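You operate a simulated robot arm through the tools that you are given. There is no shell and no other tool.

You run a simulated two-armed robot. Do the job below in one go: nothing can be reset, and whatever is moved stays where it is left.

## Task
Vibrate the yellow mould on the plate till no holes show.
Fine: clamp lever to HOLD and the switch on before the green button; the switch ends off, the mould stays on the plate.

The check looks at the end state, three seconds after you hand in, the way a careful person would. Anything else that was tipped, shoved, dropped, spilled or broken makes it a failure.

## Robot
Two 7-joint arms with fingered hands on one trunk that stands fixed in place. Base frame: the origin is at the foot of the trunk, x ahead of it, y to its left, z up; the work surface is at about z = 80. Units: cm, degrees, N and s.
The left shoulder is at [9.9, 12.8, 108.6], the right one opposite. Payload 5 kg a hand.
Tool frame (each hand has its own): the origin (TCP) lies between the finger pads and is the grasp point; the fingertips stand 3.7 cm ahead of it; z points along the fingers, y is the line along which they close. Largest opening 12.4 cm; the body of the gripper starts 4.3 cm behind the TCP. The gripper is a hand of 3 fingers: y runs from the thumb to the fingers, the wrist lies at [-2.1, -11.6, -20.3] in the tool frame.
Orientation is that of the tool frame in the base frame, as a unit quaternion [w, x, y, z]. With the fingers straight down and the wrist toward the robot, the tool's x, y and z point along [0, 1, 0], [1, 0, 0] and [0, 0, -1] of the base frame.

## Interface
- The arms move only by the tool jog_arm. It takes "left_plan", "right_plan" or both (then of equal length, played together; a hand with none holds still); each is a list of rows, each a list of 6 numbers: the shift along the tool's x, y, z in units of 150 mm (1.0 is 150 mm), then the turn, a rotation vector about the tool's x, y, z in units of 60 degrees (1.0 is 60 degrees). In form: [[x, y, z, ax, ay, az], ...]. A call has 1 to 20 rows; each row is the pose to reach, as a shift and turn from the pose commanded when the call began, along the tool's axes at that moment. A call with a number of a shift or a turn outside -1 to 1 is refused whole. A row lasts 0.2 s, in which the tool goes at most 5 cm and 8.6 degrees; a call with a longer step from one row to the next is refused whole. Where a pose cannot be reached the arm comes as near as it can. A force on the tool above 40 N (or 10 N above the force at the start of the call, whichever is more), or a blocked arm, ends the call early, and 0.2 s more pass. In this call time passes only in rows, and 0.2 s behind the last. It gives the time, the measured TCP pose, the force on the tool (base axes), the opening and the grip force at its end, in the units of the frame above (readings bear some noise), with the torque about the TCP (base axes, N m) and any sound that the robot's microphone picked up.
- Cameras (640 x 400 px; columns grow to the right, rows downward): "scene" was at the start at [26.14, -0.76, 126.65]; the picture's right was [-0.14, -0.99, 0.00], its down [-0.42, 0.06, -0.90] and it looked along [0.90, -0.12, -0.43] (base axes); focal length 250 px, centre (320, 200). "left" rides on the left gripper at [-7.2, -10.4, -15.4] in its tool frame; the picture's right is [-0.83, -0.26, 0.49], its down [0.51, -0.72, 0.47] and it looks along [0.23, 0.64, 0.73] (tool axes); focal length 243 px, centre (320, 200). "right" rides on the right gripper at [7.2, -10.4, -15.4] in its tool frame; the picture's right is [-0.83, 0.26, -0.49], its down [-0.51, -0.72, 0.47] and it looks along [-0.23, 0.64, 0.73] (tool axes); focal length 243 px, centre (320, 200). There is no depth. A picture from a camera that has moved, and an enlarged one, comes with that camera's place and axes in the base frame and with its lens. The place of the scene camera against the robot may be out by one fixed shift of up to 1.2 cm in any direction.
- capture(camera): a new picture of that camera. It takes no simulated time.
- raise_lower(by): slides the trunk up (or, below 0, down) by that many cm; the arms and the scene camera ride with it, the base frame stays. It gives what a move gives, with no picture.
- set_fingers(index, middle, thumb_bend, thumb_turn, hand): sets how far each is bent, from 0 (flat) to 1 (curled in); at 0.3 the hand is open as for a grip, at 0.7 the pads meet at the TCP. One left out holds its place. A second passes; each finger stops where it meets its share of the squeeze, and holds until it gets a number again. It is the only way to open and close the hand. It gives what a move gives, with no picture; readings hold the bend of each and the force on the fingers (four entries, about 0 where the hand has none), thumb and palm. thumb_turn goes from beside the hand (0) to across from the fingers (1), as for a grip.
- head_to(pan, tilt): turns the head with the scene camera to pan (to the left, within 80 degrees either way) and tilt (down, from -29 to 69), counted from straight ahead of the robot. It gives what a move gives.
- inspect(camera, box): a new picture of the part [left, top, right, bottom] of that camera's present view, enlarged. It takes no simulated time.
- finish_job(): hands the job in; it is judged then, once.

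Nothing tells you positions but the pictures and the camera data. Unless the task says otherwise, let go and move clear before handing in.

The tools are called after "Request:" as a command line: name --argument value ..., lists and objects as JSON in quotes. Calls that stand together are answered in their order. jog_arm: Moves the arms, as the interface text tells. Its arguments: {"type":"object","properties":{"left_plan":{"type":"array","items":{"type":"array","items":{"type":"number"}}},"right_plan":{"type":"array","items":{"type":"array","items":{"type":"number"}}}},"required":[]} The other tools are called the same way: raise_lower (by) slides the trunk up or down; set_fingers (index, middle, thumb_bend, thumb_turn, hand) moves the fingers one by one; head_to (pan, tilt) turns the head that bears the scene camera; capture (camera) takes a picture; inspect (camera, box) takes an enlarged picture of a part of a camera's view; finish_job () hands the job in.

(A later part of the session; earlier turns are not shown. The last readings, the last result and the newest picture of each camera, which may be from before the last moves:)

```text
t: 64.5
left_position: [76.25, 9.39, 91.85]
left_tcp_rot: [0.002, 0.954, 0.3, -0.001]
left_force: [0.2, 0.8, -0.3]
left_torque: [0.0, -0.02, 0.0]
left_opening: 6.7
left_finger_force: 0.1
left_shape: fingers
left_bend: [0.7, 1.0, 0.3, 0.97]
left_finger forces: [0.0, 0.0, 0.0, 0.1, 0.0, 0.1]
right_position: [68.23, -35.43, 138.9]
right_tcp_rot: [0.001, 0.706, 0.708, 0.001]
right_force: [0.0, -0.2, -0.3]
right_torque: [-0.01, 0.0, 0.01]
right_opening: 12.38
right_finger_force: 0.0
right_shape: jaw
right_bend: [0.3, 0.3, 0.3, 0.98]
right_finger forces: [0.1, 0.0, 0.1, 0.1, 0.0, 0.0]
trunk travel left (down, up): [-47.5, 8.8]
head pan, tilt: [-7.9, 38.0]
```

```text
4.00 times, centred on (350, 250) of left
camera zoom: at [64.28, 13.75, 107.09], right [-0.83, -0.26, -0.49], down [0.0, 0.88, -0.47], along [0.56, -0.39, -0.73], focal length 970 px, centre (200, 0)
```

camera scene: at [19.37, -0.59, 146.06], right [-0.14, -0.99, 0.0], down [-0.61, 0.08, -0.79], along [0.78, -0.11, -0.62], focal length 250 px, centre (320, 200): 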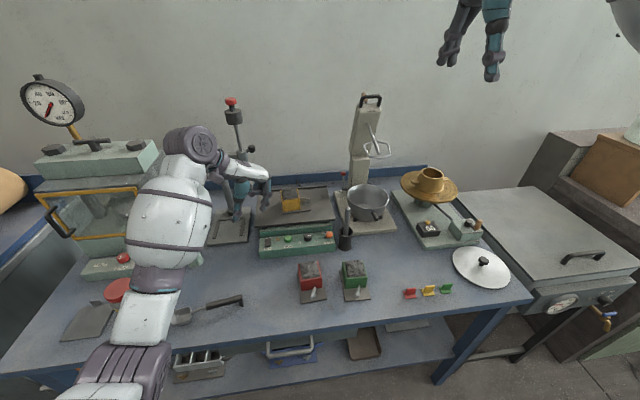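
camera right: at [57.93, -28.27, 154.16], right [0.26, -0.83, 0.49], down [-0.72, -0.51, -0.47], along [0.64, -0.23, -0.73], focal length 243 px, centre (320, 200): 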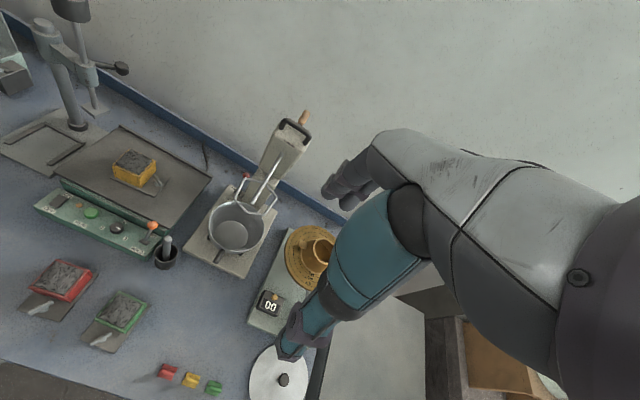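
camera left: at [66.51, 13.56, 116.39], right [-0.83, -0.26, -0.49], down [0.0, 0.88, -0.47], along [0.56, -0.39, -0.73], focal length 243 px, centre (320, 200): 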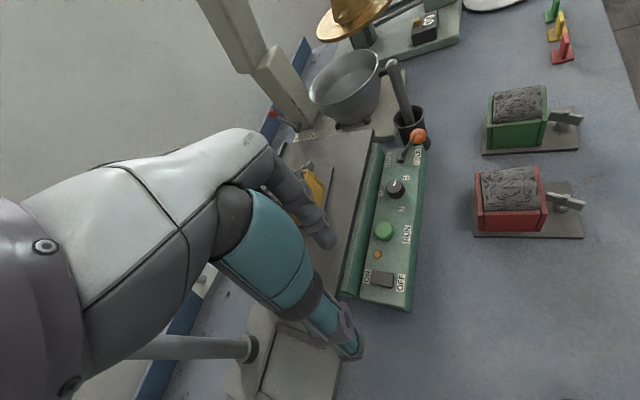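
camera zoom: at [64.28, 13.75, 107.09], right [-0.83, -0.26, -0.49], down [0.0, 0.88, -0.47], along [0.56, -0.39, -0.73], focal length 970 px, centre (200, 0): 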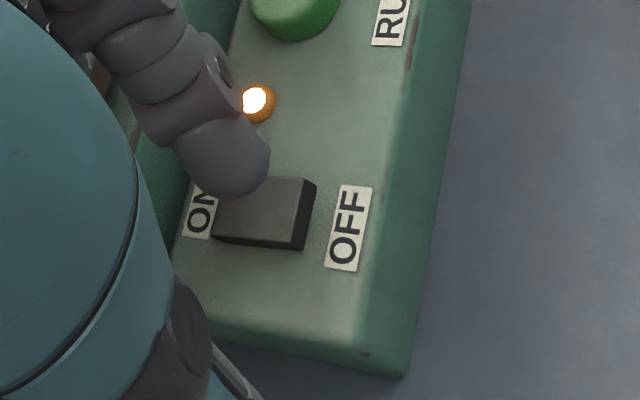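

The fingertip is poised above the OFF end. I wait two seconds and check the mix again.

Request:
jog_arm --left_plan '[[0, 0, 0, 0, 0, 0], [0, 0, 0, 0, 0, 0], [0, 0, 0, 0, 0, 0], [0, 0, 0, 0, 0, 0], [0, 0, 0, 0, 0, 0], [0, 0, 0, 0, 0, 0], [0, 0, 0, 0, 0, 0], [0, 0, 0, 0, 0, 0], [0, 0, 0, 0, 0, 0]]'

Request:
inspect --camera "right" --box '[104, 140, 168, 180]'

Request:
inspect --camera "scene" --box '[240, 170, 368, 250]'

```text
t: 66.5
left_position: [76.24, 9.18, 91.81]
left_tcp_rot: [0.0, 0.954, 0.301, 0.0]
left_force: [-0.5, 0.5, 0.1]
left_torque: [-0.03, 0.03, 0.0]
left_opening: 6.71
left_finger_force: 0.2
left_shape: fingers
left_bend: [0.7, 1.0, 0.3, 0.97]
left_finger forces: [0.0, 0.0, 0.0, 0.0, 0.1, 0.0]
right_position: [68.19, -35.42, 138.72]
right_tcp_rot: [0.001, 0.707, 0.708, 0.001]
right_force: [-0.2, 0.2, 0.3]
right_torque: [-0.01, -0.01, 0.04]
right_opening: 12.39
right_finger_force: 0.0
right_shape: jaw
right_bend: [0.3, 0.3, 0.3, 0.98]
right_finger forces: [0.0, 0.1, 0.1, 0.1, 0.0, 0.0]
trunk travel left (down, up): [-47.5, 8.8]
head pan, tilt: [-7.9, 38.0]
```

```text
10.00 times, centred on (136, 160) of right
camera zoom: at [57.93, -28.3, 154.15], right [0.26, -0.83, 0.49], down [-0.72, -0.51, -0.47], along [0.64, -0.23, -0.73], focal length 2426 px, centre (2160, 600)
```

zoom: 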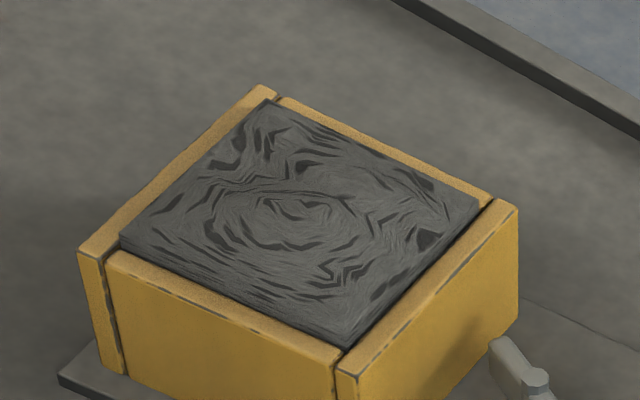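

```text
5.00 times, centred on (304, 210) of scene
camera zoom: at [19.37, -0.68, 146.06], right [-0.14, -0.99, 0.0], down [-0.61, 0.08, -0.79], along [0.78, -0.11, -0.62], focal length 1249 px, centre (400, 150)
```

zoom: 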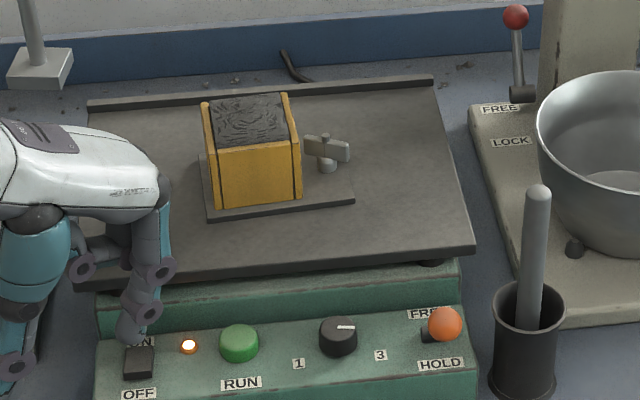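

Holes are still visible. I wait two more seconds and compare the same close-up.

Request:
jog_arm --left_plan '[[0, 0, 0, 0, 0, 0], [0, 0, 0, 0, 0, 0], [0, 0, 0, 0, 0, 0], [0, 0, 0, 0, 0, 0], [0, 0, 0, 0, 0, 0], [0, 0, 0, 0, 0, 0], [0, 0, 0, 0, 0, 0], [0, 0, 0, 0, 0, 0], [0, 0, 0, 0, 0, 0]]'

Request:
inspect --camera "right" --box '[104, 140, 168, 180]'

```text
t: 68.5
left_position: [76.23, 9.35, 91.87]
left_tcp_rot: [0.0, 0.954, 0.3, 0.0]
left_force: [0.0, 0.5, -0.8]
left_torque: [0.04, -0.02, -0.01]
left_opening: 6.72
left_finger_force: 0.1
left_shape: fingers
left_bend: [0.7, 1.0, 0.3, 0.97]
left_finger forces: [0.0, 0.0, 0.0, 0.0, 0.0, 0.0]
right_position: [68.28, -35.49, 138.84]
right_tcp_rot: [0.0, 0.706, 0.708, 0.0]
right_force: [-0.8, 0.2, -0.1]
right_torque: [-0.02, -0.05, 0.03]
right_opening: 12.4
right_finger_force: 0.0
right_shape: jaw
right_bend: [0.3, 0.3, 0.3, 0.98]
right_finger forces: [0.0, 0.0, 0.0, 0.0, 0.0, 0.1]
trunk travel left (down, up): [-47.5, 8.8]
head pan, tilt: [-7.9, 38.0]
```

```text
10.00 times, centred on (136, 160) of right
camera zoom: at [57.93, -28.3, 154.15], right [0.26, -0.83, 0.49], down [-0.72, -0.51, -0.47], along [0.64, -0.23, -0.73], focal length 2426 px, centre (2160, 600)
```

zoom: 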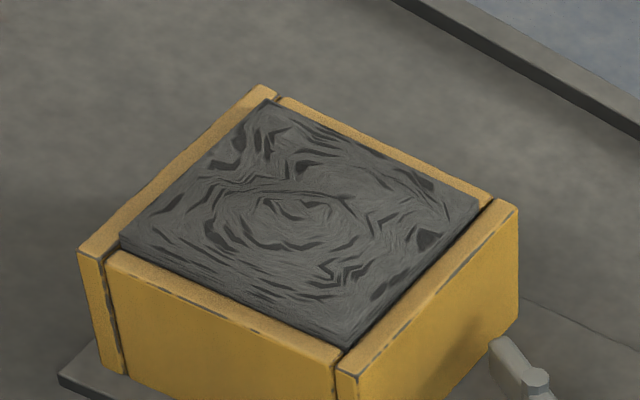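

The change between these two is small, so I give it a longer wait of about four seconds to tell whether it is still running.

Request:
jog_arm --left_plan '[[0, 0, 0, 0, 0, 0], [0, 0, 0, 0, 0, 0], [0, 0, 0, 0, 0, 0], [0, 0, 0, 0, 0, 0], [0, 0, 0, 0, 0, 0], [0, 0, 0, 0, 0, 0], [0, 0, 0, 0, 0, 0], [0, 0, 0, 0, 0, 0], [0, 0, 0, 0, 0, 0], [0, 0, 0, 0, 0, 0], [0, 0, 0, 0, 0, 0], [0, 0, 0, 0, 0, 0], [0, 0, 0, 0, 0, 0], [0, 0, 0, 0, 0, 0], [0, 0, 0, 0, 0, 0], [0, 0, 0, 0, 0, 0], [0, 0, 0, 0, 0, 0], [0, 0, 0, 0, 0, 0], [0, 0, 0, 0, 0, 0]]'

Request:
inspect --camera "right" --box '[104, 140, 168, 180]'

```text
t: 72.5
left_position: [76.35, 9.2, 91.79]
left_tcp_rot: [0.001, 0.954, 0.301, 0.0]
left_force: [-0.7, -0.8, -0.5]
left_torque: [-0.01, 0.07, 0.03]
left_opening: 6.7
left_finger_force: 0.1
left_shape: fingers
left_bend: [0.7, 1.0, 0.3, 0.97]
left_finger forces: [0.0, 0.1, 0.1, 0.1, 0.0, 0.0]
right_position: [68.37, -35.51, 138.74]
right_tcp_rot: [0.0, 0.706, 0.708, 0.001]
right_force: [-0.4, 0.2, 0.7]
right_torque: [-0.02, 0.0, -0.01]
right_opening: 12.38
right_finger_force: 0.1
right_shape: jaw
right_bend: [0.3, 0.3, 0.3, 0.98]
right_finger forces: [0.0, 0.1, 0.0, 0.1, 0.1, 0.1]
trunk travel left (down, up): [-47.5, 8.8]
head pan, tilt: [-7.9, 38.0]
```

```text
10.00 times, centred on (136, 160) of right
camera zoom: at [57.92, -28.3, 154.15], right [0.26, -0.83, 0.49], down [-0.72, -0.51, -0.47], along [0.64, -0.23, -0.73], focal length 2426 px, centre (2160, 600)
```

zoom: 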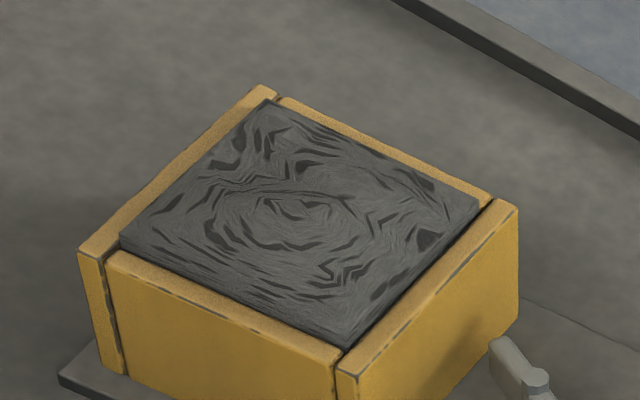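

The surface stopped changing, so the vibrator only runs while the button is held (or just briefly). I go back to the button and hold it down.

Request:
jog_arm --left_plan '[[-0.043, 0.097, -0.05, 0, 0, 0], [-0.087, 0.194, -0.05, 0, 0, 0], [-0.13, 0.29, -0.05, 0, 0, 0], [-0.173, 0.387, 0.0, 0, 0, 0], [-0.173, 0.387, 0.1, 0, 0, 0], [-0.173, 0.387, 0.17, 0, 0, 0], [-0.173, 0.387, 0.2, 0, 0, 0], [-0.173, 0.387, 0.205, 0, 0, 0], [-0.173, 0.387, 0.205, 0, 0, 0], [-0.173, 0.387, 0.205, 0, 0, 0], [-0.173, 0.387, 0.205, 0, 0, 0]]'

Request:
inspect --camera "right" --box '[104, 140, 168, 180]'

```text
t: 74.9
left_position: [77.43, 3.06, 88.9]
left_tcp_rot: [0.0, 0.954, 0.3, 0.001]
left_force: [-1.1, 0.1, 3.8]
left_torque: [-0.08, -0.01, 0.01]
left_opening: 6.7
left_finger_force: 1.5
left_shape: fingers
left_bend: [0.7, 1.0, 0.3, 0.97]
left_finger forces: [2.8, 0.0, 0.0, 0.0, 0.1, 0.0]
right_position: [68.18, -35.55, 138.79]
right_tcp_rot: [0.001, 0.707, 0.707, 0.0]
right_force: [-1.0, -0.9, 0.4]
right_torque: [0.0, 0.01, -0.01]
right_opening: 12.36
right_finger_force: 0.0
right_shape: jaw
right_bend: [0.3, 0.3, 0.3, 0.98]
right_finger forces: [0.1, 0.0, 0.0, 0.0, 0.0, 0.0]
trunk travel left (down, up): [-47.5, 8.8]
head pan, tilt: [-7.9, 38.0]
heard: click
```

```text
10.00 times, centred on (136, 160) of right
camera zoom: at [57.89, -28.31, 154.16], right [0.26, -0.83, 0.49], down [-0.72, -0.51, -0.47], along [0.64, -0.23, -0.73], focal length 2426 px, centre (2160, 600)
```

zoom: 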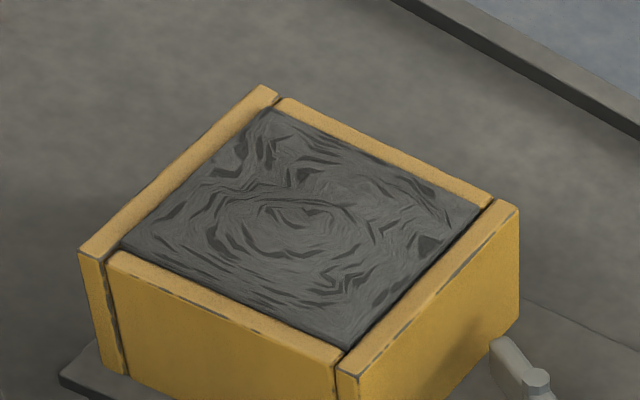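

Pressed again with a click; the mix sank a little further. I keep holding and check each second.

Request:
jog_arm --left_plan '[[0, 0, 0, 0, 0, 0], [0, 0, 0, 0, 0, 0], [0, 0, 0, 0, 0, 0], [0, 0, 0, 0, 0, 0], [0, 0, 0, 0, 0, 0]]'

Request:
inspect --camera "right" --box '[104, 140, 168, 180]'

```text
t: 76.1
left_position: [77.5, 3.03, 88.88]
left_tcp_rot: [0.0, 0.954, 0.3, 0.001]
left_force: [-0.5, -1.2, 2.8]
left_torque: [-0.08, -0.01, 0.01]
left_opening: 6.69
left_finger_force: 1.3
left_shape: fingers
left_bend: [0.7, 1.0, 0.3, 0.97]
left_finger forces: [2.8, 0.0, 0.0, 0.0, 0.0, 0.0]
right_position: [68.16, -35.5, 138.87]
right_tcp_rot: [0.001, 0.706, 0.708, 0.0]
right_force: [0.7, 0.0, 0.5]
right_torque: [0.0, 0.02, -0.02]
right_opening: 12.35
right_finger_force: 0.0
right_shape: jaw
right_bend: [0.3, 0.3, 0.3, 0.98]
right_finger forces: [0.1, 0.1, 0.0, 0.0, 0.1, 0.0]
trunk travel left (down, up): [-47.5, 8.8]
head pan, tilt: [-7.9, 38.0]
```

```text
10.00 times, centred on (136, 160) of right
camera zoom: at [57.89, -28.31, 154.16], right [0.26, -0.83, 0.49], down [-0.72, -0.51, -0.47], along [0.64, -0.23, -0.73], focal length 2426 px, centre (2160, 600)
```

zoom: 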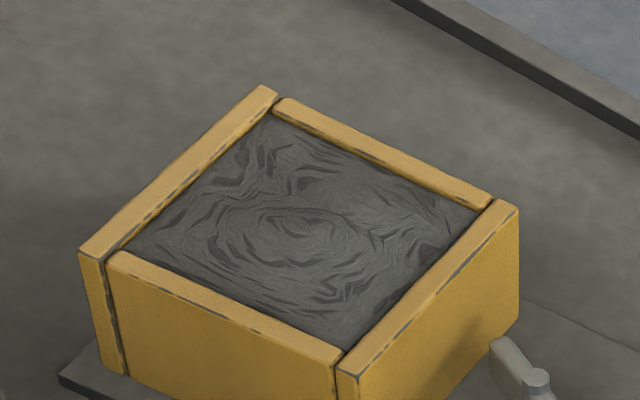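

Holding works: the holes fade steadily. I keep holding in one-second checks.

Request:
jog_arm --left_plan '[[0, 0, 0, 0, 0, 0], [0, 0, 0, 0, 0, 0], [0, 0, 0, 0, 0, 0], [0, 0, 0, 0, 0, 0], [0, 0, 0, 0, 0, 0]]'

Request:
inspect --camera "right" --box '[104, 140, 168, 180]'

```text
t: 77.3
left_position: [77.43, 3.02, 88.91]
left_tcp_rot: [0.0, 0.954, 0.3, -0.001]
left_force: [0.2, -0.5, 3.1]
left_torque: [-0.09, -0.01, -0.01]
left_opening: 6.71
left_finger_force: 1.1
left_shape: fingers
left_bend: [0.7, 1.0, 0.3, 0.97]
left_finger forces: [2.7, 0.1, 0.0, 0.1, 0.0, 0.0]
right_position: [68.3, -35.44, 138.86]
right_tcp_rot: [0.001, 0.706, 0.708, 0.001]
right_force: [0.0, -1.2, -0.1]
right_torque: [0.02, -0.01, -0.02]
right_opening: 12.38
right_finger_force: 0.0
right_shape: jaw
right_bend: [0.3, 0.3, 0.3, 0.98]
right_finger forces: [0.0, 0.0, 0.0, 0.0, 0.0, 0.0]
trunk travel left (down, up): [-47.5, 8.8]
head pan, tilt: [-7.9, 38.0]
```

```text
10.00 times, centred on (136, 160) of right
camera zoom: at [57.89, -28.31, 154.16], right [0.26, -0.83, 0.49], down [-0.72, -0.51, -0.47], along [0.64, -0.23, -0.73], focal length 2426 px, centre (2160, 600)
```

zoom: 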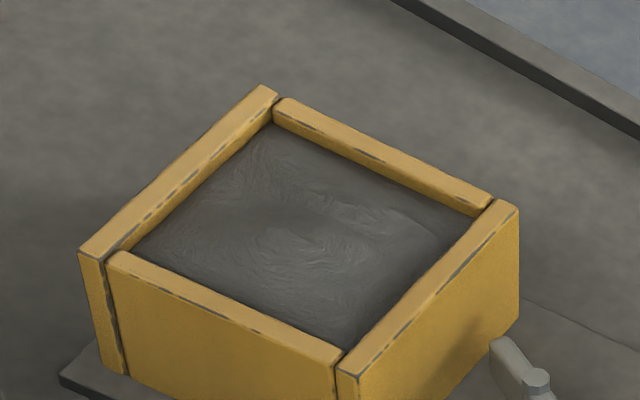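

The surface is now smooth with the holes closed. I release the button now and look closely.

Request:
jog_arm --left_plan '[[0, 0, -0.1, 0, 0, 0], [0, 0, -0.25, 0, 0, 0]]'

Request:
inspect --camera "right" --box '[104, 140, 168, 180]'

Request:
inspect --camera "scene" --box '[272, 180, 320, 210]'

```text
t: 77.9
left_position: [77.42, 3.04, 92.41]
left_tcp_rot: [-0.001, 0.954, 0.301, 0.0]
left_force: [-0.4, 0.2, 0.0]
left_torque: [-0.05, 0.01, -0.03]
left_opening: 6.7
left_finger_force: 0.0
left_shape: fingers
left_bend: [0.7, 1.0, 0.3, 0.97]
left_finger forces: [0.0, 0.0, 0.1, 0.1, 0.1, 0.1]
right_position: [68.31, -35.46, 138.74]
right_tcp_rot: [0.002, 0.707, 0.708, 0.001]
right_force: [-0.3, -0.3, -0.3]
right_torque: [0.03, -0.01, 0.02]
right_opening: 12.39
right_finger_force: 0.1
right_shape: jaw
right_bend: [0.3, 0.3, 0.3, 0.98]
right_finger forces: [0.1, 0.1, 0.0, 0.0, 0.1, 0.0]
trunk travel left (down, up): [-47.5, 8.8]
head pan, tilt: [-7.9, 38.0]
```

```text
10.00 times, centred on (136, 160) of right
camera zoom: at [57.87, -28.31, 154.17], right [0.26, -0.83, 0.49], down [-0.72, -0.51, -0.47], along [0.64, -0.23, -0.73], focal length 2426 px, centre (2160, 600)
```

zoom: 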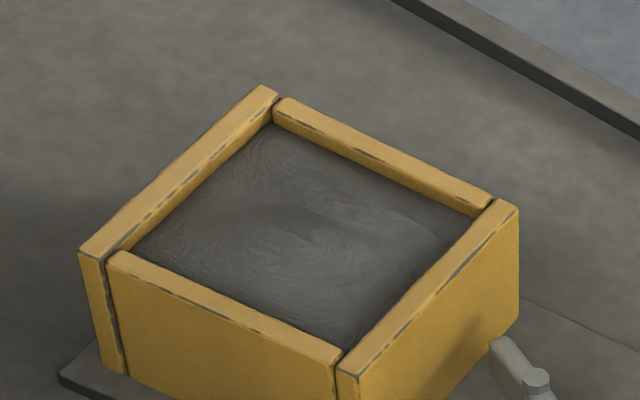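

```text
13.33 times, centred on (296, 195) of scene
camera zoom: at [19.32, -0.69, 146.07], right [-0.14, -0.99, 0.0], down [-0.61, 0.08, -0.79], along [0.78, -0.11, -0.62], focal length 3331 px, centre (640, 267)
```

zoom: 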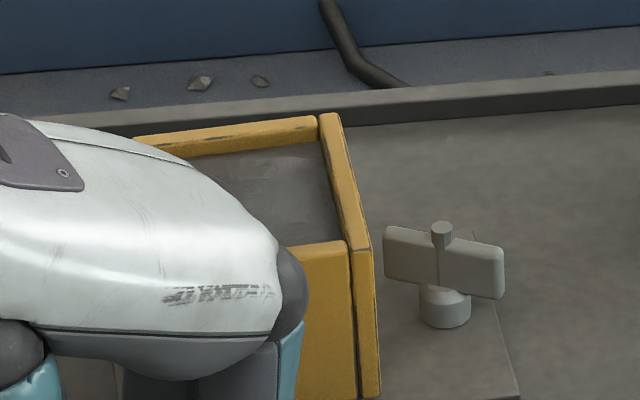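

The mix is smooth with no holes. Now I move to the OFF end of the switch.

Request:
jog_arm --left_plan '[[0.043, -0.097, 0, 0, 0, 0], [0.087, -0.194, 0, 0, 0, 0], [0.13, -0.29, 0, 0, 0, 0], [0.173, -0.387, 0, 0, 0, 0], [0.173, -0.387, 0.09, 0, 0, 0], [0.173, -0.387, 0.15, 0, 0, 0]]'

Request:
inspect --camera "left" --box '[270, 200, 430, 300]'

Request:
inspect --camera "right" --box '[104, 140, 168, 180]'

```text
t: 79.3
left_position: [76.24, 9.35, 90.25]
left_tcp_rot: [0.0, 0.954, 0.301, 0.0]
left_force: [-1.3, 0.2, 0.5]
left_torque: [0.02, -0.01, -0.02]
left_opening: 6.71
left_finger_force: 0.0
left_shape: fingers
left_bend: [0.7, 1.0, 0.3, 0.97]
left_finger forces: [0.0, 0.0, 0.0, 0.1, 0.1, 0.0]
right_position: [68.38, -35.55, 138.72]
right_tcp_rot: [0.0, 0.707, 0.708, 0.001]
right_force: [0.1, -0.6, -0.5]
right_torque: [-0.02, 0.0, -0.02]
right_opening: 12.39
right_finger_force: 0.0
right_shape: jaw
right_bend: [0.3, 0.3, 0.3, 0.98]
right_finger forces: [0.0, 0.0, 0.1, 0.0, 0.1, 0.0]
trunk travel left (down, up): [-47.5, 8.8]
head pan, tilt: [-7.9, 38.0]
```

```text
4.00 times, centred on (350, 250) of left
camera zoom: at [64.35, 13.74, 105.52], right [-0.83, -0.26, -0.49], down [0.0, 0.88, -0.47], along [0.56, -0.39, -0.73], focal length 970 px, centre (200, 0)
```

zoom: 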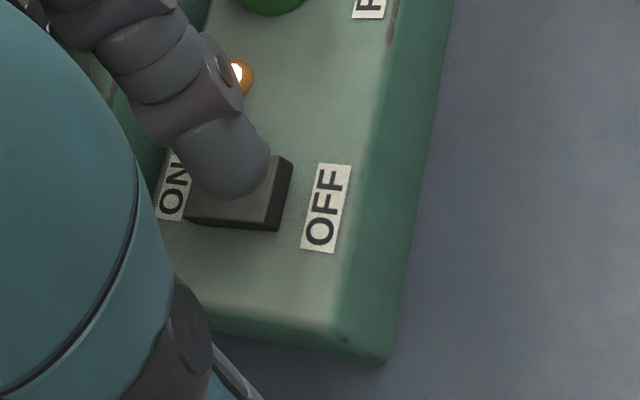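

```text
10.00 times, centred on (136, 160) of right
camera zoom: at [57.95, -28.28, 154.14], right [0.26, -0.83, 0.49], down [-0.72, -0.51, -0.47], along [0.64, -0.23, -0.73], focal length 2426 px, centre (2160, 600)
```

zoom: 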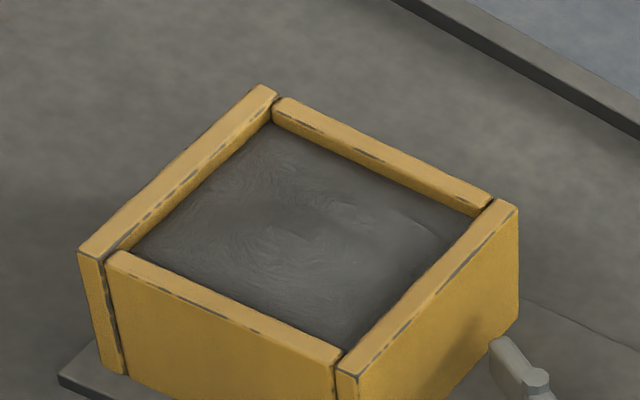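

The fingertip is above the raised OFF end. I press it down in small steps.

Request:
jog_arm --left_plan '[[-0.008, 0.0, 0.03, 0, 0, 0], [-0.015, 0.004, 0.055, 0, 0, 0], [-0.015, 0.004, 0.075, 0, 0, 0]]'

Request:
inspect --camera "left" --box '[270, 180, 430, 280]'

```text
t: 80.1
left_position: [76.16, 9.06, 89.17]
left_tcp_rot: [0.0, 0.954, 0.301, -0.001]
left_force: [-0.3, -0.7, 0.8]
left_torque: [-0.02, -0.02, 0.03]
left_opening: 6.72
left_finger_force: 0.3
left_shape: fingers
left_bend: [0.7, 1.0, 0.3, 0.97]
left_finger forces: [0.3, 0.0, 0.0, 0.1, 0.0, 0.0]
right_position: [68.22, -35.49, 138.83]
right_tcp_rot: [0.0, 0.706, 0.708, 0.0]
right_force: [0.8, 0.5, -0.2]
right_torque: [0.01, -0.01, -0.03]
right_opening: 12.39
right_finger_force: 0.0
right_shape: jaw
right_bend: [0.3, 0.3, 0.3, 0.98]
right_finger forces: [0.1, 0.0, 0.1, 0.1, 0.0, 0.0]
trunk travel left (down, up): [-47.5, 8.8]
head pan, tilt: [-7.9, 38.0]
```

```text
4.00 times, centred on (350, 230) of left
camera zoom: at [64.15, 13.52, 104.42], right [-0.83, -0.26, -0.49], down [0.0, 0.88, -0.47], along [0.56, -0.39, -0.73], focal length 970 px, centre (200, 80)
```

zoom: 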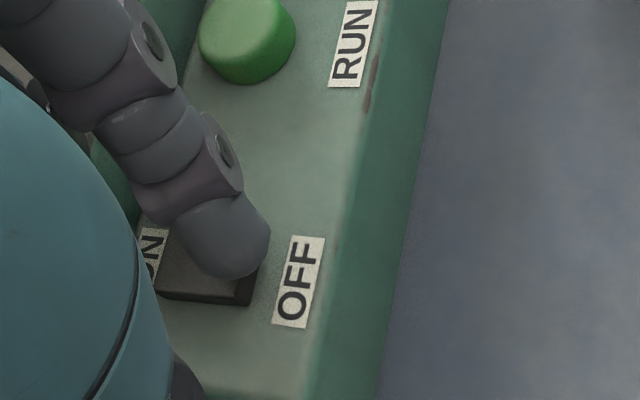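

Light contact. I press a few millimetres more to tip it over.

Request:
jog_arm --left_plan '[[0, 0, 0.015, 0, 0, 0], [0, 0, 0.03, 0, 0, 0], [0, 0, 0.035, 0, 0, 0]]'

Request:
inspect --camera "right" --box '[0, 140, 208, 270]'

Request:
inspect --camera "left" --box '[270, 180, 430, 280]'

```text
t: 80.9
left_position: [75.97, 9.06, 88.64]
left_tcp_rot: [0.001, 0.954, 0.301, 0.0]
left_force: [0.5, -0.3, 3.8]
left_torque: [-0.12, 0.01, 0.01]
left_opening: 6.65
left_finger_force: 2.7
left_shape: fingers
left_bend: [0.7, 1.0, 0.3, 0.97]
left_finger forces: [4.5, 0.1, 0.0, 0.1, 0.0, 0.1]
right_position: [68.23, -35.5, 138.88]
right_tcp_rot: [0.001, 0.706, 0.708, 0.001]
right_force: [0.2, 0.2, -0.8]
right_torque: [0.01, 0.02, -0.01]
right_opening: 12.39
right_finger_force: 0.1
right_shape: jaw
right_bend: [0.3, 0.3, 0.3, 0.98]
right_finger forces: [0.0, 0.0, 0.1, 0.1, 0.0, 0.0]
trunk travel left (down, up): [-47.5, 8.8]
head pan, tilt: [-7.9, 38.0]
```

```text
3.08 times, centred on (104, 205) of right
camera zoom: at [57.85, -28.32, 154.19], right [0.26, -0.83, 0.49], down [-0.72, -0.51, -0.47], along [0.64, -0.23, -0.73], focal length 746 px, centre (985, 185)
```

zoom: 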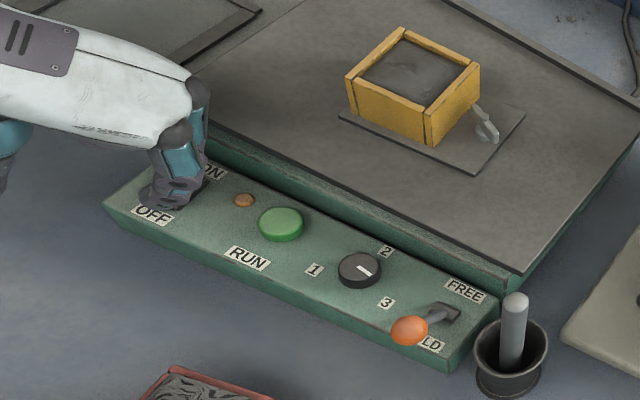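

```text
4.00 times, centred on (350, 230) of left
camera zoom: at [64.11, 13.54, 103.92], right [-0.83, -0.26, -0.49], down [0.0, 0.88, -0.47], along [0.56, -0.39, -0.73], focal length 970 px, centre (200, 80)
```

zoom: 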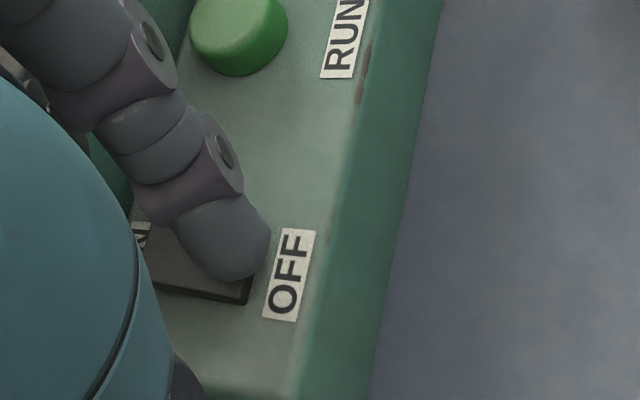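

The lamp is out: the switch is off. I lift straight up and verify the panel.

Request:
jog_arm --left_plan '[[0, 0, -0.1, 0, 0, 0], [0, 0, -0.3, 0, 0, 0], [0, 0, -0.55, 0, 0, 0], [0, 0, -0.8, 0, 0, 0]]'

Request:
inspect --camera "right" --box '[0, 140, 208, 270]'

Request:
capture --camera "scene"

Request:
inspect --camera "scene" --box '[60, 270, 252, 390]'

```text
t: 81.9
left_position: [75.85, 9.06, 100.68]
left_tcp_rot: [0.0, 0.954, 0.301, 0.0]
left_force: [-0.6, 0.7, 0.5]
left_torque: [0.04, -0.02, 0.0]
left_opening: 6.68
left_finger_force: 0.1
left_shape: fingers
left_bend: [0.7, 1.0, 0.3, 0.97]
left_finger forces: [0.1, 0.0, 0.0, 0.0, 0.0, 0.0]
right_position: [68.2, -35.58, 138.99]
right_tcp_rot: [0.0, 0.707, 0.708, 0.001]
right_force: [0.3, -0.2, -0.3]
right_torque: [0.05, 0.01, -0.01]
right_opening: 12.38
right_finger_force: 0.1
right_shape: jaw
right_bend: [0.3, 0.3, 0.3, 0.98]
right_finger forces: [0.1, 0.0, 0.1, 0.0, 0.0, 0.0]
trunk travel left (down, up): [-47.5, 8.8]
head pan, tilt: [-7.9, 38.0]
```

```text
3.08 times, centred on (104, 205) of right
camera zoom: at [57.85, -28.32, 154.18], right [0.26, -0.83, 0.49], down [-0.72, -0.51, -0.47], along [0.64, -0.23, -0.73], focal length 746 px, centre (985, 185)
```

zoom: 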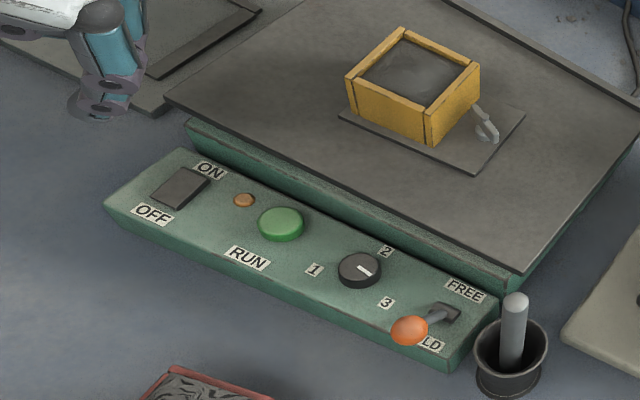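

```text
taken
camera scene: at [19.3, -0.7, 146.08], right [-0.14, -0.99, 0.0], down [-0.61, 0.08, -0.79], along [0.78, -0.11, -0.62], focal length 250 px, centre (320, 200)
```

scene: 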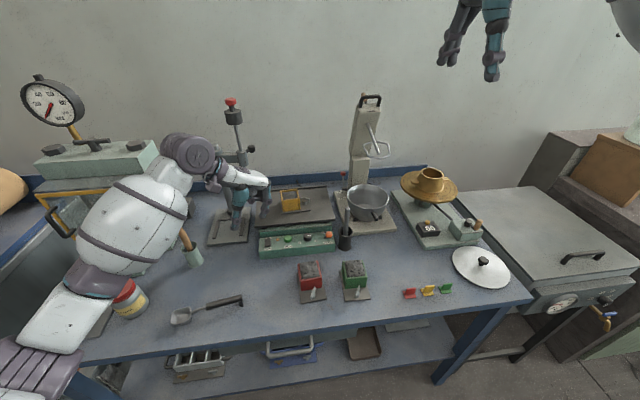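

```text
3.33 times, centred on (156, 330) of scene
camera zoom: at [19.3, -0.7, 146.08], right [-0.14, -0.99, 0.0], down [-0.61, 0.08, -0.79], along [0.78, -0.11, -0.62], focal length 833 px, centre (867, -233)
```

zoom: 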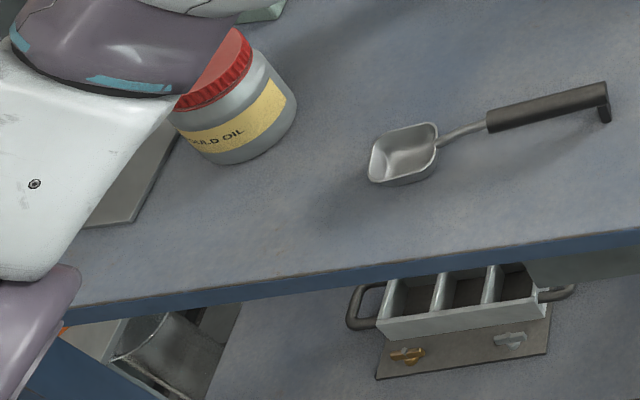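

Mould done, lever at HOLD, switch off. Remaining: the spoon, whose handle end the elbow pushed forward about 2.3 cm (foot now at ≈(58.4, 15.8), originally ≈(56.1, 15.5)). I bring the hand round over that area, high up, to nudge it back.

Request:
jog_arm --left_plan '[[-0.03, -0.09, -0.03, 0, 0, 0.097], [-0.06, -0.18, -0.06, 0, 0, 0.194], [-0.1, -0.27, -0.09, 0, 0, 0.292], [-0.13, -0.36, -0.12, 0, 0, 0.389], [-0.16, -0.45, -0.13, 0, 0, 0.486], [-0.192, -0.54, -0.13, 0, 0, 0.583]]'

Request:
capture --camera "scene"

Request:
capture --camera "left"

```text
t: 83.3
left_position: [68.99, 14.21, 102.61]
left_tcp_rot: [0.0, 1.0, 0.0, 0.0]
left_force: [0.1, 0.5, 0.4]
left_torque: [0.0, -0.03, 0.02]
left_opening: 6.69
left_finger_force: 0.0
left_shape: fingers
left_bend: [0.7, 1.0, 0.3, 0.97]
left_finger forces: [0.0, 0.0, 0.0, 0.0, 0.0, 0.0]
right_position: [68.42, -35.36, 138.83]
right_tcp_rot: [0.0, 0.707, 0.708, 0.0]
right_force: [-0.4, -0.2, -0.8]
right_torque: [-0.01, 0.02, -0.02]
right_opening: 12.39
right_finger_force: 0.1
right_shape: jaw
right_bend: [0.3, 0.3, 0.3, 0.98]
right_finger forces: [0.0, 0.0, 0.1, 0.1, 0.0, 0.1]
trunk travel left (down, up): [-47.5, 8.8]
head pan, tilt: [-7.9, 38.0]
```

```text
taken
camera scene: at [19.36, -0.65, 146.06], right [-0.14, -0.99, 0.0], down [-0.61, 0.08, -0.79], along [0.78, -0.11, -0.62], focal length 250 px, centre (320, 200)
```

scene: 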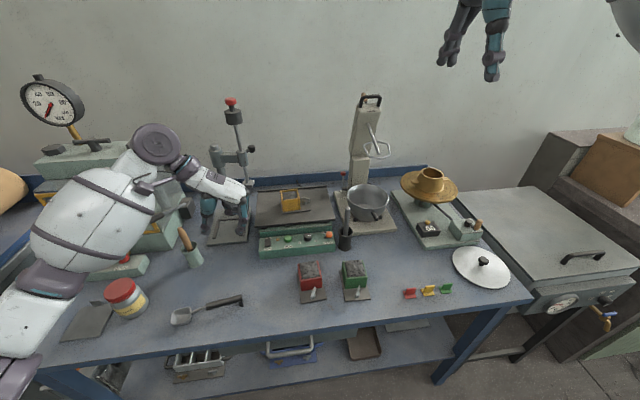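

```text
taken
camera left: at [61.73, 24.61, 117.87], right [-0.83, 0.26, -0.49], down [0.51, 0.72, -0.47], along [0.23, -0.64, -0.73], focal length 243 px, centre (320, 200)
```

left: 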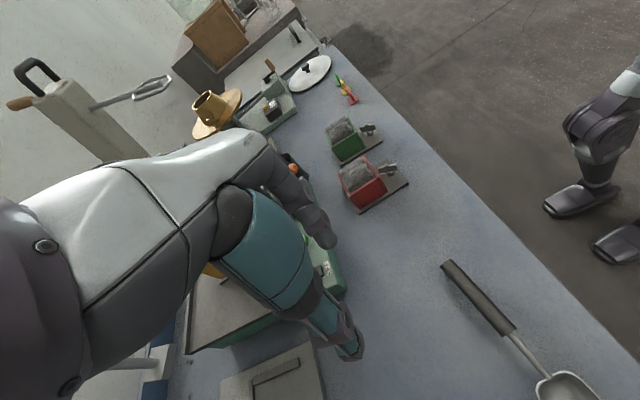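

The hand camera now shows the spoon clearly. I zoom in to fix its handle end relative to the hand.

Request:
inspect --camera "left" --box '[400, 240, 640, 390]'

Request:
inspect --camera "scene" --box '[150, 275, 278, 355]'

```text
2.67 times, centred on (520, 315) of left
camera zoom: at [61.73, 24.61, 117.87], right [-0.83, 0.26, -0.49], down [0.51, 0.72, -0.47], along [0.23, -0.64, -0.73], focal length 647 px, centre (-213, -107)
```

zoom: 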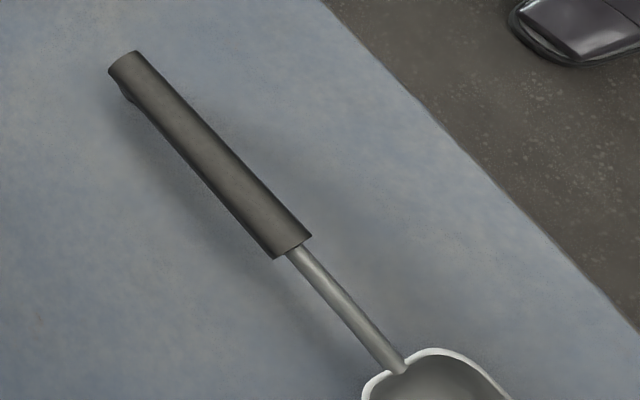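

```text
5.00 times, centred on (214, 315) of scene
camera zoom: at [19.36, -0.65, 146.06], right [-0.14, -0.99, 0.0], down [-0.61, 0.08, -0.79], along [0.78, -0.11, -0.62], focal length 1249 px, centre (850, -375)
```

zoom: 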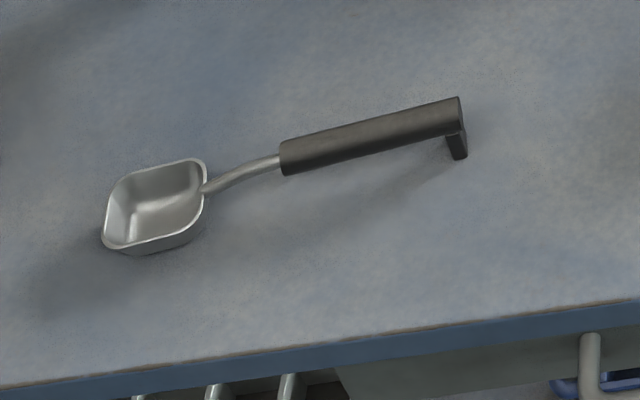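

The handle end is at about (59.6, 14.8, 83.8); it needs to go back roughly 2.3 cm toward the robot. I close the fingers into a compact cluster, move to just beyond it at a safe height and turn the head to watch elbow and spoon.

Request:
set_fingers --hand "left" --index 0.7 --middle 0.7 --thumb_bend 0.7

Request:
jog_arm --left_plan '[[-0.1, -0.04, 0.1, 0, 0, 0], [-0.2, -0.08, 0.2, 0, 0, 0], [-0.3, -0.12, 0.3, 0, 0, 0], [-0.37, -0.147, 0.4, 0, 0, 0]]'

Request:
head_to --pan 20 --tilt 45

Request:
capture --camera "scene"

Request:
capture --camera "left"

```text
t: 84.3
left_position: [69.03, 14.13, 102.61]
left_tcp_rot: [0.0, 1.0, 0.0, 0.0]
left_force: [0.4, 1.1, 0.0]
left_torque: [0.0, 0.02, -0.01]
left_opening: 0.7
left_finger_force: 0.0
left_shape: fingers
left_bend: [0.7, 0.7, 0.7, 0.97]
left_finger forces: [0.1, 0.1, 0.0, 0.1, 0.1, 0.0]
right_position: [68.27, -35.45, 138.77]
right_tcp_rot: [0.0, 0.707, 0.707, -0.001]
right_force: [-0.2, -0.1, -0.1]
right_torque: [0.02, 0.0, -0.02]
right_opening: 12.42
right_finger_force: 0.0
right_shape: jaw
right_bend: [0.3, 0.3, 0.3, 0.98]
right_finger forces: [0.0, 0.0, 0.0, 0.1, 0.0, 0.1]
trunk travel left (down, up): [-47.5, 8.8]
head pan, tilt: [-7.9, 38.0]
```

```text
t: 85.3
left_position: [63.49, 16.46, 96.61]
left_tcp_rot: [0.0, 1.0, 0.001, 0.0]
left_force: [-0.4, -1.2, -0.4]
left_torque: [0.0, 0.0, -0.01]
left_opening: 0.69
left_finger_force: 0.0
left_shape: fingers
left_bend: [0.7, 0.7, 0.7, 0.97]
left_finger forces: [0.0, 0.1, 0.1, 0.1, 0.1, 0.0]
right_position: [68.24, -35.5, 138.77]
right_tcp_rot: [0.001, 0.706, 0.708, 0.0]
right_force: [-0.6, -0.4, 0.2]
right_torque: [-0.01, -0.02, -0.02]
right_opening: 12.36
right_finger_force: 0.0
right_shape: jaw
right_bend: [0.3, 0.3, 0.3, 0.98]
right_finger forces: [0.1, 0.0, 0.1, 0.0, 0.1, 0.0]
trunk travel left (down, up): [-47.5, 8.8]
head pan, tilt: [-7.9, 38.0]
```

```text
t: 86.2
left_position: [63.34, 16.28, 96.49]
left_tcp_rot: [0.0, 1.0, 0.001, 0.0]
left_force: [0.4, -0.1, 0.4]
left_torque: [-0.04, 0.01, -0.01]
left_opening: 0.69
left_finger_force: 0.1
left_shape: fingers
left_bend: [0.7, 0.7, 0.7, 0.97]
left_finger forces: [0.1, 0.0, 0.0, 0.0, 0.0, 0.0]
right_position: [68.12, -35.45, 138.78]
right_tcp_rot: [0.001, 0.706, 0.708, -0.001]
right_force: [-1.1, -0.6, 0.5]
right_torque: [-0.03, 0.01, -0.01]
right_opening: 12.37
right_finger_force: 0.0
right_shape: jaw
right_bend: [0.3, 0.3, 0.3, 0.98]
right_finger forces: [0.0, 0.1, 0.0, 0.1, 0.0, 0.0]
trunk travel left (down, up): [-47.5, 8.8]
head pan, tilt: [20.0, 45.0]
```

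```text
taken
camera scene: at [18.47, 3.28, 145.04], right [0.34, -0.94, 0.0], down [-0.66, -0.24, -0.71], along [0.66, 0.24, -0.71], focal length 250 px, centre (320, 200)
```

scene: 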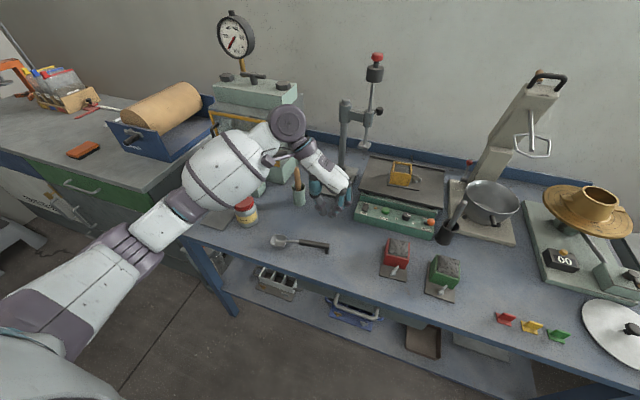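

```text
taken
camera left: at [56.22, 26.82, 111.84], right [-0.83, 0.26, -0.49], down [0.51, 0.72, -0.47], along [0.23, -0.64, -0.73], focal length 243 px, centre (320, 200)
```

left: 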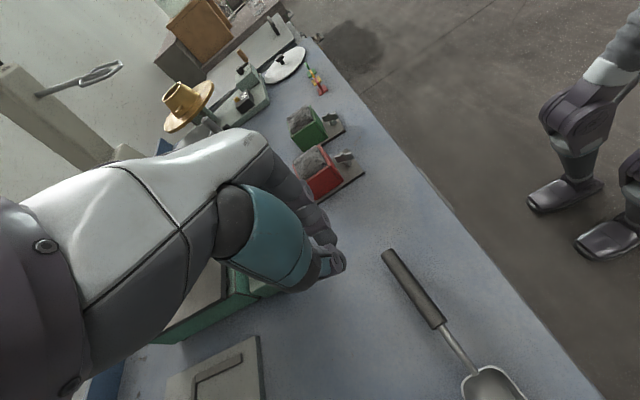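

The elbow is well out to the left, clear of everything. I lower the cluster to just above the bench, beyond the spoon's handle end.

Request:
jog_arm --left_plan '[[0.01, 0, 0.2, 0, 0, 0], [0.02, 0, 0.4, 0, 0, 0], [0.02, 0, 0.55, 0, 0, 0], [0.02, 0, 0.64, 0, 0, 0]]'

Request:
inspect --camera "left" --box '[280, 200, 520, 350]'

Request:
inspect --camera "scene" --box '[250, 160, 378, 240]'

```text
t: 87.2
left_position: [63.84, 16.23, 87.03]
left_tcp_rot: [0.001, 1.0, 0.001, 0.0]
left_force: [0.0, 1.2, -0.5]
left_torque: [-0.03, 0.01, 0.0]
left_opening: 0.68
left_finger_force: 0.1
left_shape: fingers
left_bend: [0.7, 0.7, 0.7, 0.97]
left_finger forces: [0.0, 0.0, 0.0, 0.0, 0.0, 0.1]
right_position: [68.32, -35.57, 138.79]
right_tcp_rot: [0.0, 0.707, 0.708, -0.001]
right_force: [0.1, 0.9, -0.7]
right_torque: [0.02, 0.0, 0.01]
right_opening: 12.35
right_finger_force: 0.0
right_shape: jaw
right_bend: [0.3, 0.3, 0.3, 0.98]
right_finger forces: [0.1, 0.1, 0.1, 0.0, 0.1, 0.0]
trunk travel left (down, up): [-47.5, 8.8]
head pan, tilt: [20.0, 45.0]
```

```text
2.67 times, centred on (400, 275) of left
camera zoom: at [56.59, 26.68, 102.29], right [-0.83, 0.26, -0.49], down [0.51, 0.72, -0.47], along [0.23, -0.64, -0.73], focal length 647 px, centre (107, 0)
```

zoom: 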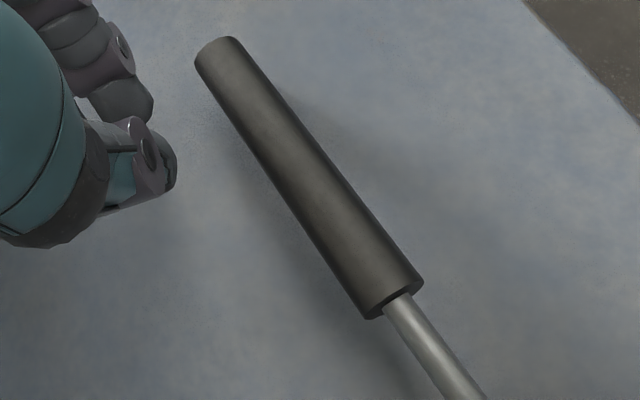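

```text
5.00 times, centred on (314, 200) of scene
camera zoom: at [18.49, 3.3, 145.03], right [0.34, -0.94, 0.0], down [-0.66, -0.24, -0.71], along [0.66, 0.24, -0.71], focal length 1249 px, centre (350, 200)
```

zoom: 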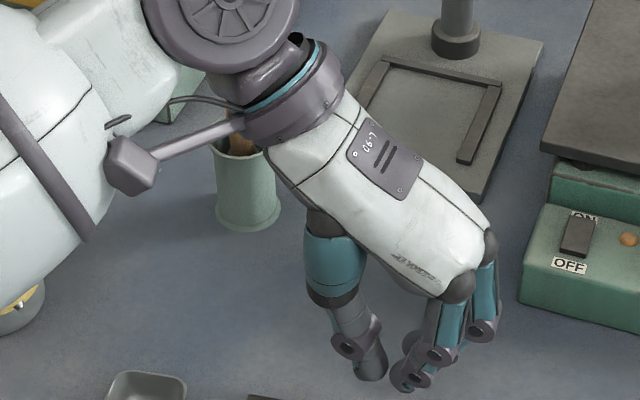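

The cluster sits about 1 cm beyond the handle. I shift it slightly toward the handle's middle and a bit lower so it pushes squarely.

Request:
jog_arm --left_plan '[[0, -0.06, 0.02, 0, 0, 0], [0, -0.06, 0.05, 0, 0, 0]]'

Request:
jog_arm --left_plan '[[-0.03, 0, 0, 0, 0, 0], [-0.06, 0, 0, 0, 0, 0]]'

Request:
inspect --camera "left" --box '[280, 200, 520, 350]'

```text
t: 87.8
left_position: [63.82, 17.18, 86.13]
left_tcp_rot: [0.0, 1.0, -0.001, 0.0]
left_force: [-0.1, -0.3, -0.1]
left_torque: [0.01, 0.02, -0.02]
left_opening: 0.68
left_finger_force: 0.1
left_shape: fingers
left_bend: [0.7, 0.7, 0.7, 0.97]
left_finger forces: [0.0, 0.1, 0.0, 0.0, 0.0, 0.0]
right_position: [68.27, -35.42, 138.71]
right_tcp_rot: [0.0, 0.706, 0.708, 0.0]
right_force: [0.0, -0.5, 0.6]
right_torque: [-0.01, -0.03, 0.02]
right_opening: 12.39
right_finger_force: 0.0
right_shape: jaw
right_bend: [0.3, 0.3, 0.3, 0.98]
right_finger forces: [0.0, 0.0, 0.0, 0.1, 0.0, 0.0]
trunk travel left (down, up): [-47.5, 8.8]
head pan, tilt: [20.0, 45.0]
```

```text
t: 88.4
left_position: [63.02, 17.12, 86.18]
left_tcp_rot: [0.001, 1.0, 0.0, 0.0]
left_force: [0.5, 0.0, -0.3]
left_torque: [0.0, -0.02, -0.01]
left_opening: 0.67
left_finger_force: 0.1
left_shape: fingers
left_bend: [0.7, 0.7, 0.7, 0.97]
left_finger forces: [0.0, 0.0, 0.0, 0.0, 0.0, 0.0]
right_position: [68.28, -35.42, 138.92]
right_tcp_rot: [0.001, 0.707, 0.708, 0.001]
right_force: [0.7, -0.1, -0.7]
right_torque: [-0.01, 0.02, 0.0]
right_opening: 12.38
right_finger_force: 0.1
right_shape: jaw
right_bend: [0.3, 0.3, 0.3, 0.98]
right_finger forces: [0.1, 0.0, 0.0, 0.0, 0.0, 0.0]
trunk travel left (down, up): [-47.5, 8.8]
head pan, tilt: [20.0, 45.0]
```

```text
2.67 times, centred on (400, 275) of left
camera zoom: at [55.68, 27.59, 101.47], right [-0.83, 0.26, -0.49], down [0.51, 0.72, -0.47], along [0.23, -0.64, -0.73], focal length 647 px, centre (107, 0)
```

zoom: 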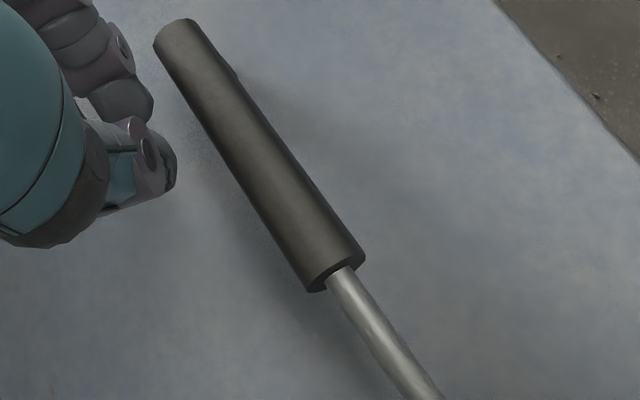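

Close now. I advance in half-centimetre steps until the spoon starts to move.

Request:
jog_arm --left_plan '[[-0.02, 0, 0, 0, 0, 0], [-0.04, 0, 0, 0, 0, 0], [-0.067, 0, 0, 0, 0, 0]]'

Request:
inspect --camera "left" --box '[280, 200, 520, 350]'

Request:
inspect --camera "scene" --box '[250, 190, 378, 270]'

```text
t: 89.2
left_position: [61.92, 17.06, 86.23]
left_tcp_rot: [0.0, 1.0, -0.001, 0.001]
left_force: [0.4, -0.9, 0.0]
left_torque: [0.0, -0.03, 0.0]
left_opening: 0.66
left_finger_force: 0.4
left_shape: fingers
left_bend: [0.7, 0.7, 0.7, 0.97]
left_finger forces: [0.3, 0.0, 0.0, 0.0, 0.1, 0.0]
right_position: [68.3, -35.54, 138.73]
right_tcp_rot: [0.001, 0.707, 0.707, -0.001]
right_force: [-0.6, 0.0, -0.2]
right_torque: [-0.02, 0.0, 0.02]
right_opening: 12.38
right_finger_force: 0.2
right_shape: jaw
right_bend: [0.3, 0.3, 0.3, 0.98]
right_finger forces: [0.1, 0.0, 0.0, 0.0, 0.0, 0.1]
trunk travel left (down, up): [-47.5, 8.8]
head pan, tilt: [20.0, 45.0]
```

```text
2.67 times, centred on (400, 275) of left
camera zoom: at [54.58, 27.62, 101.44], right [-0.83, 0.26, -0.49], down [0.51, 0.72, -0.47], along [0.23, -0.64, -0.73], focal length 647 px, centre (107, 0)
```

zoom: 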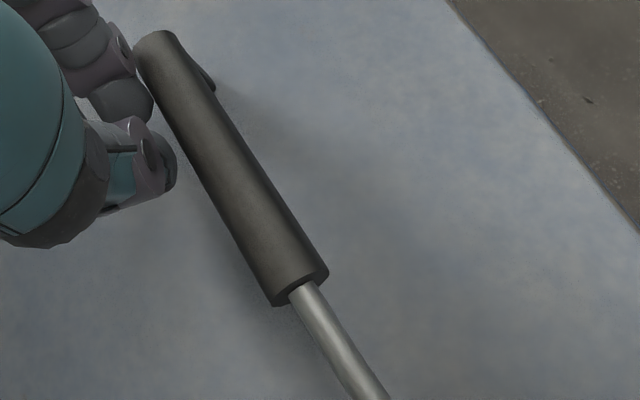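

```text
5.00 times, centred on (314, 230) of scene
camera zoom: at [18.45, 3.29, 145.04], right [0.34, -0.94, 0.0], down [-0.66, -0.24, -0.71], along [0.66, 0.24, -0.71], focal length 1249 px, centre (350, 50)
```

zoom: 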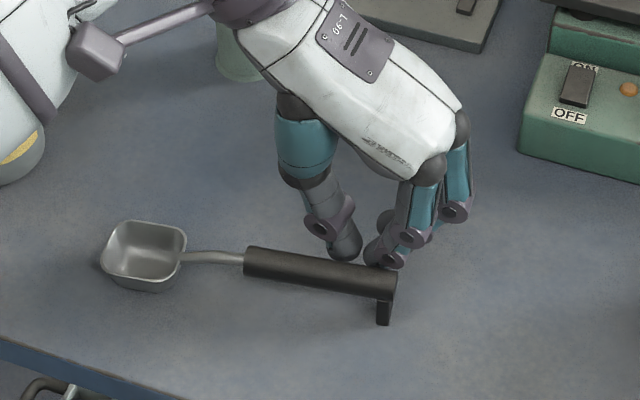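

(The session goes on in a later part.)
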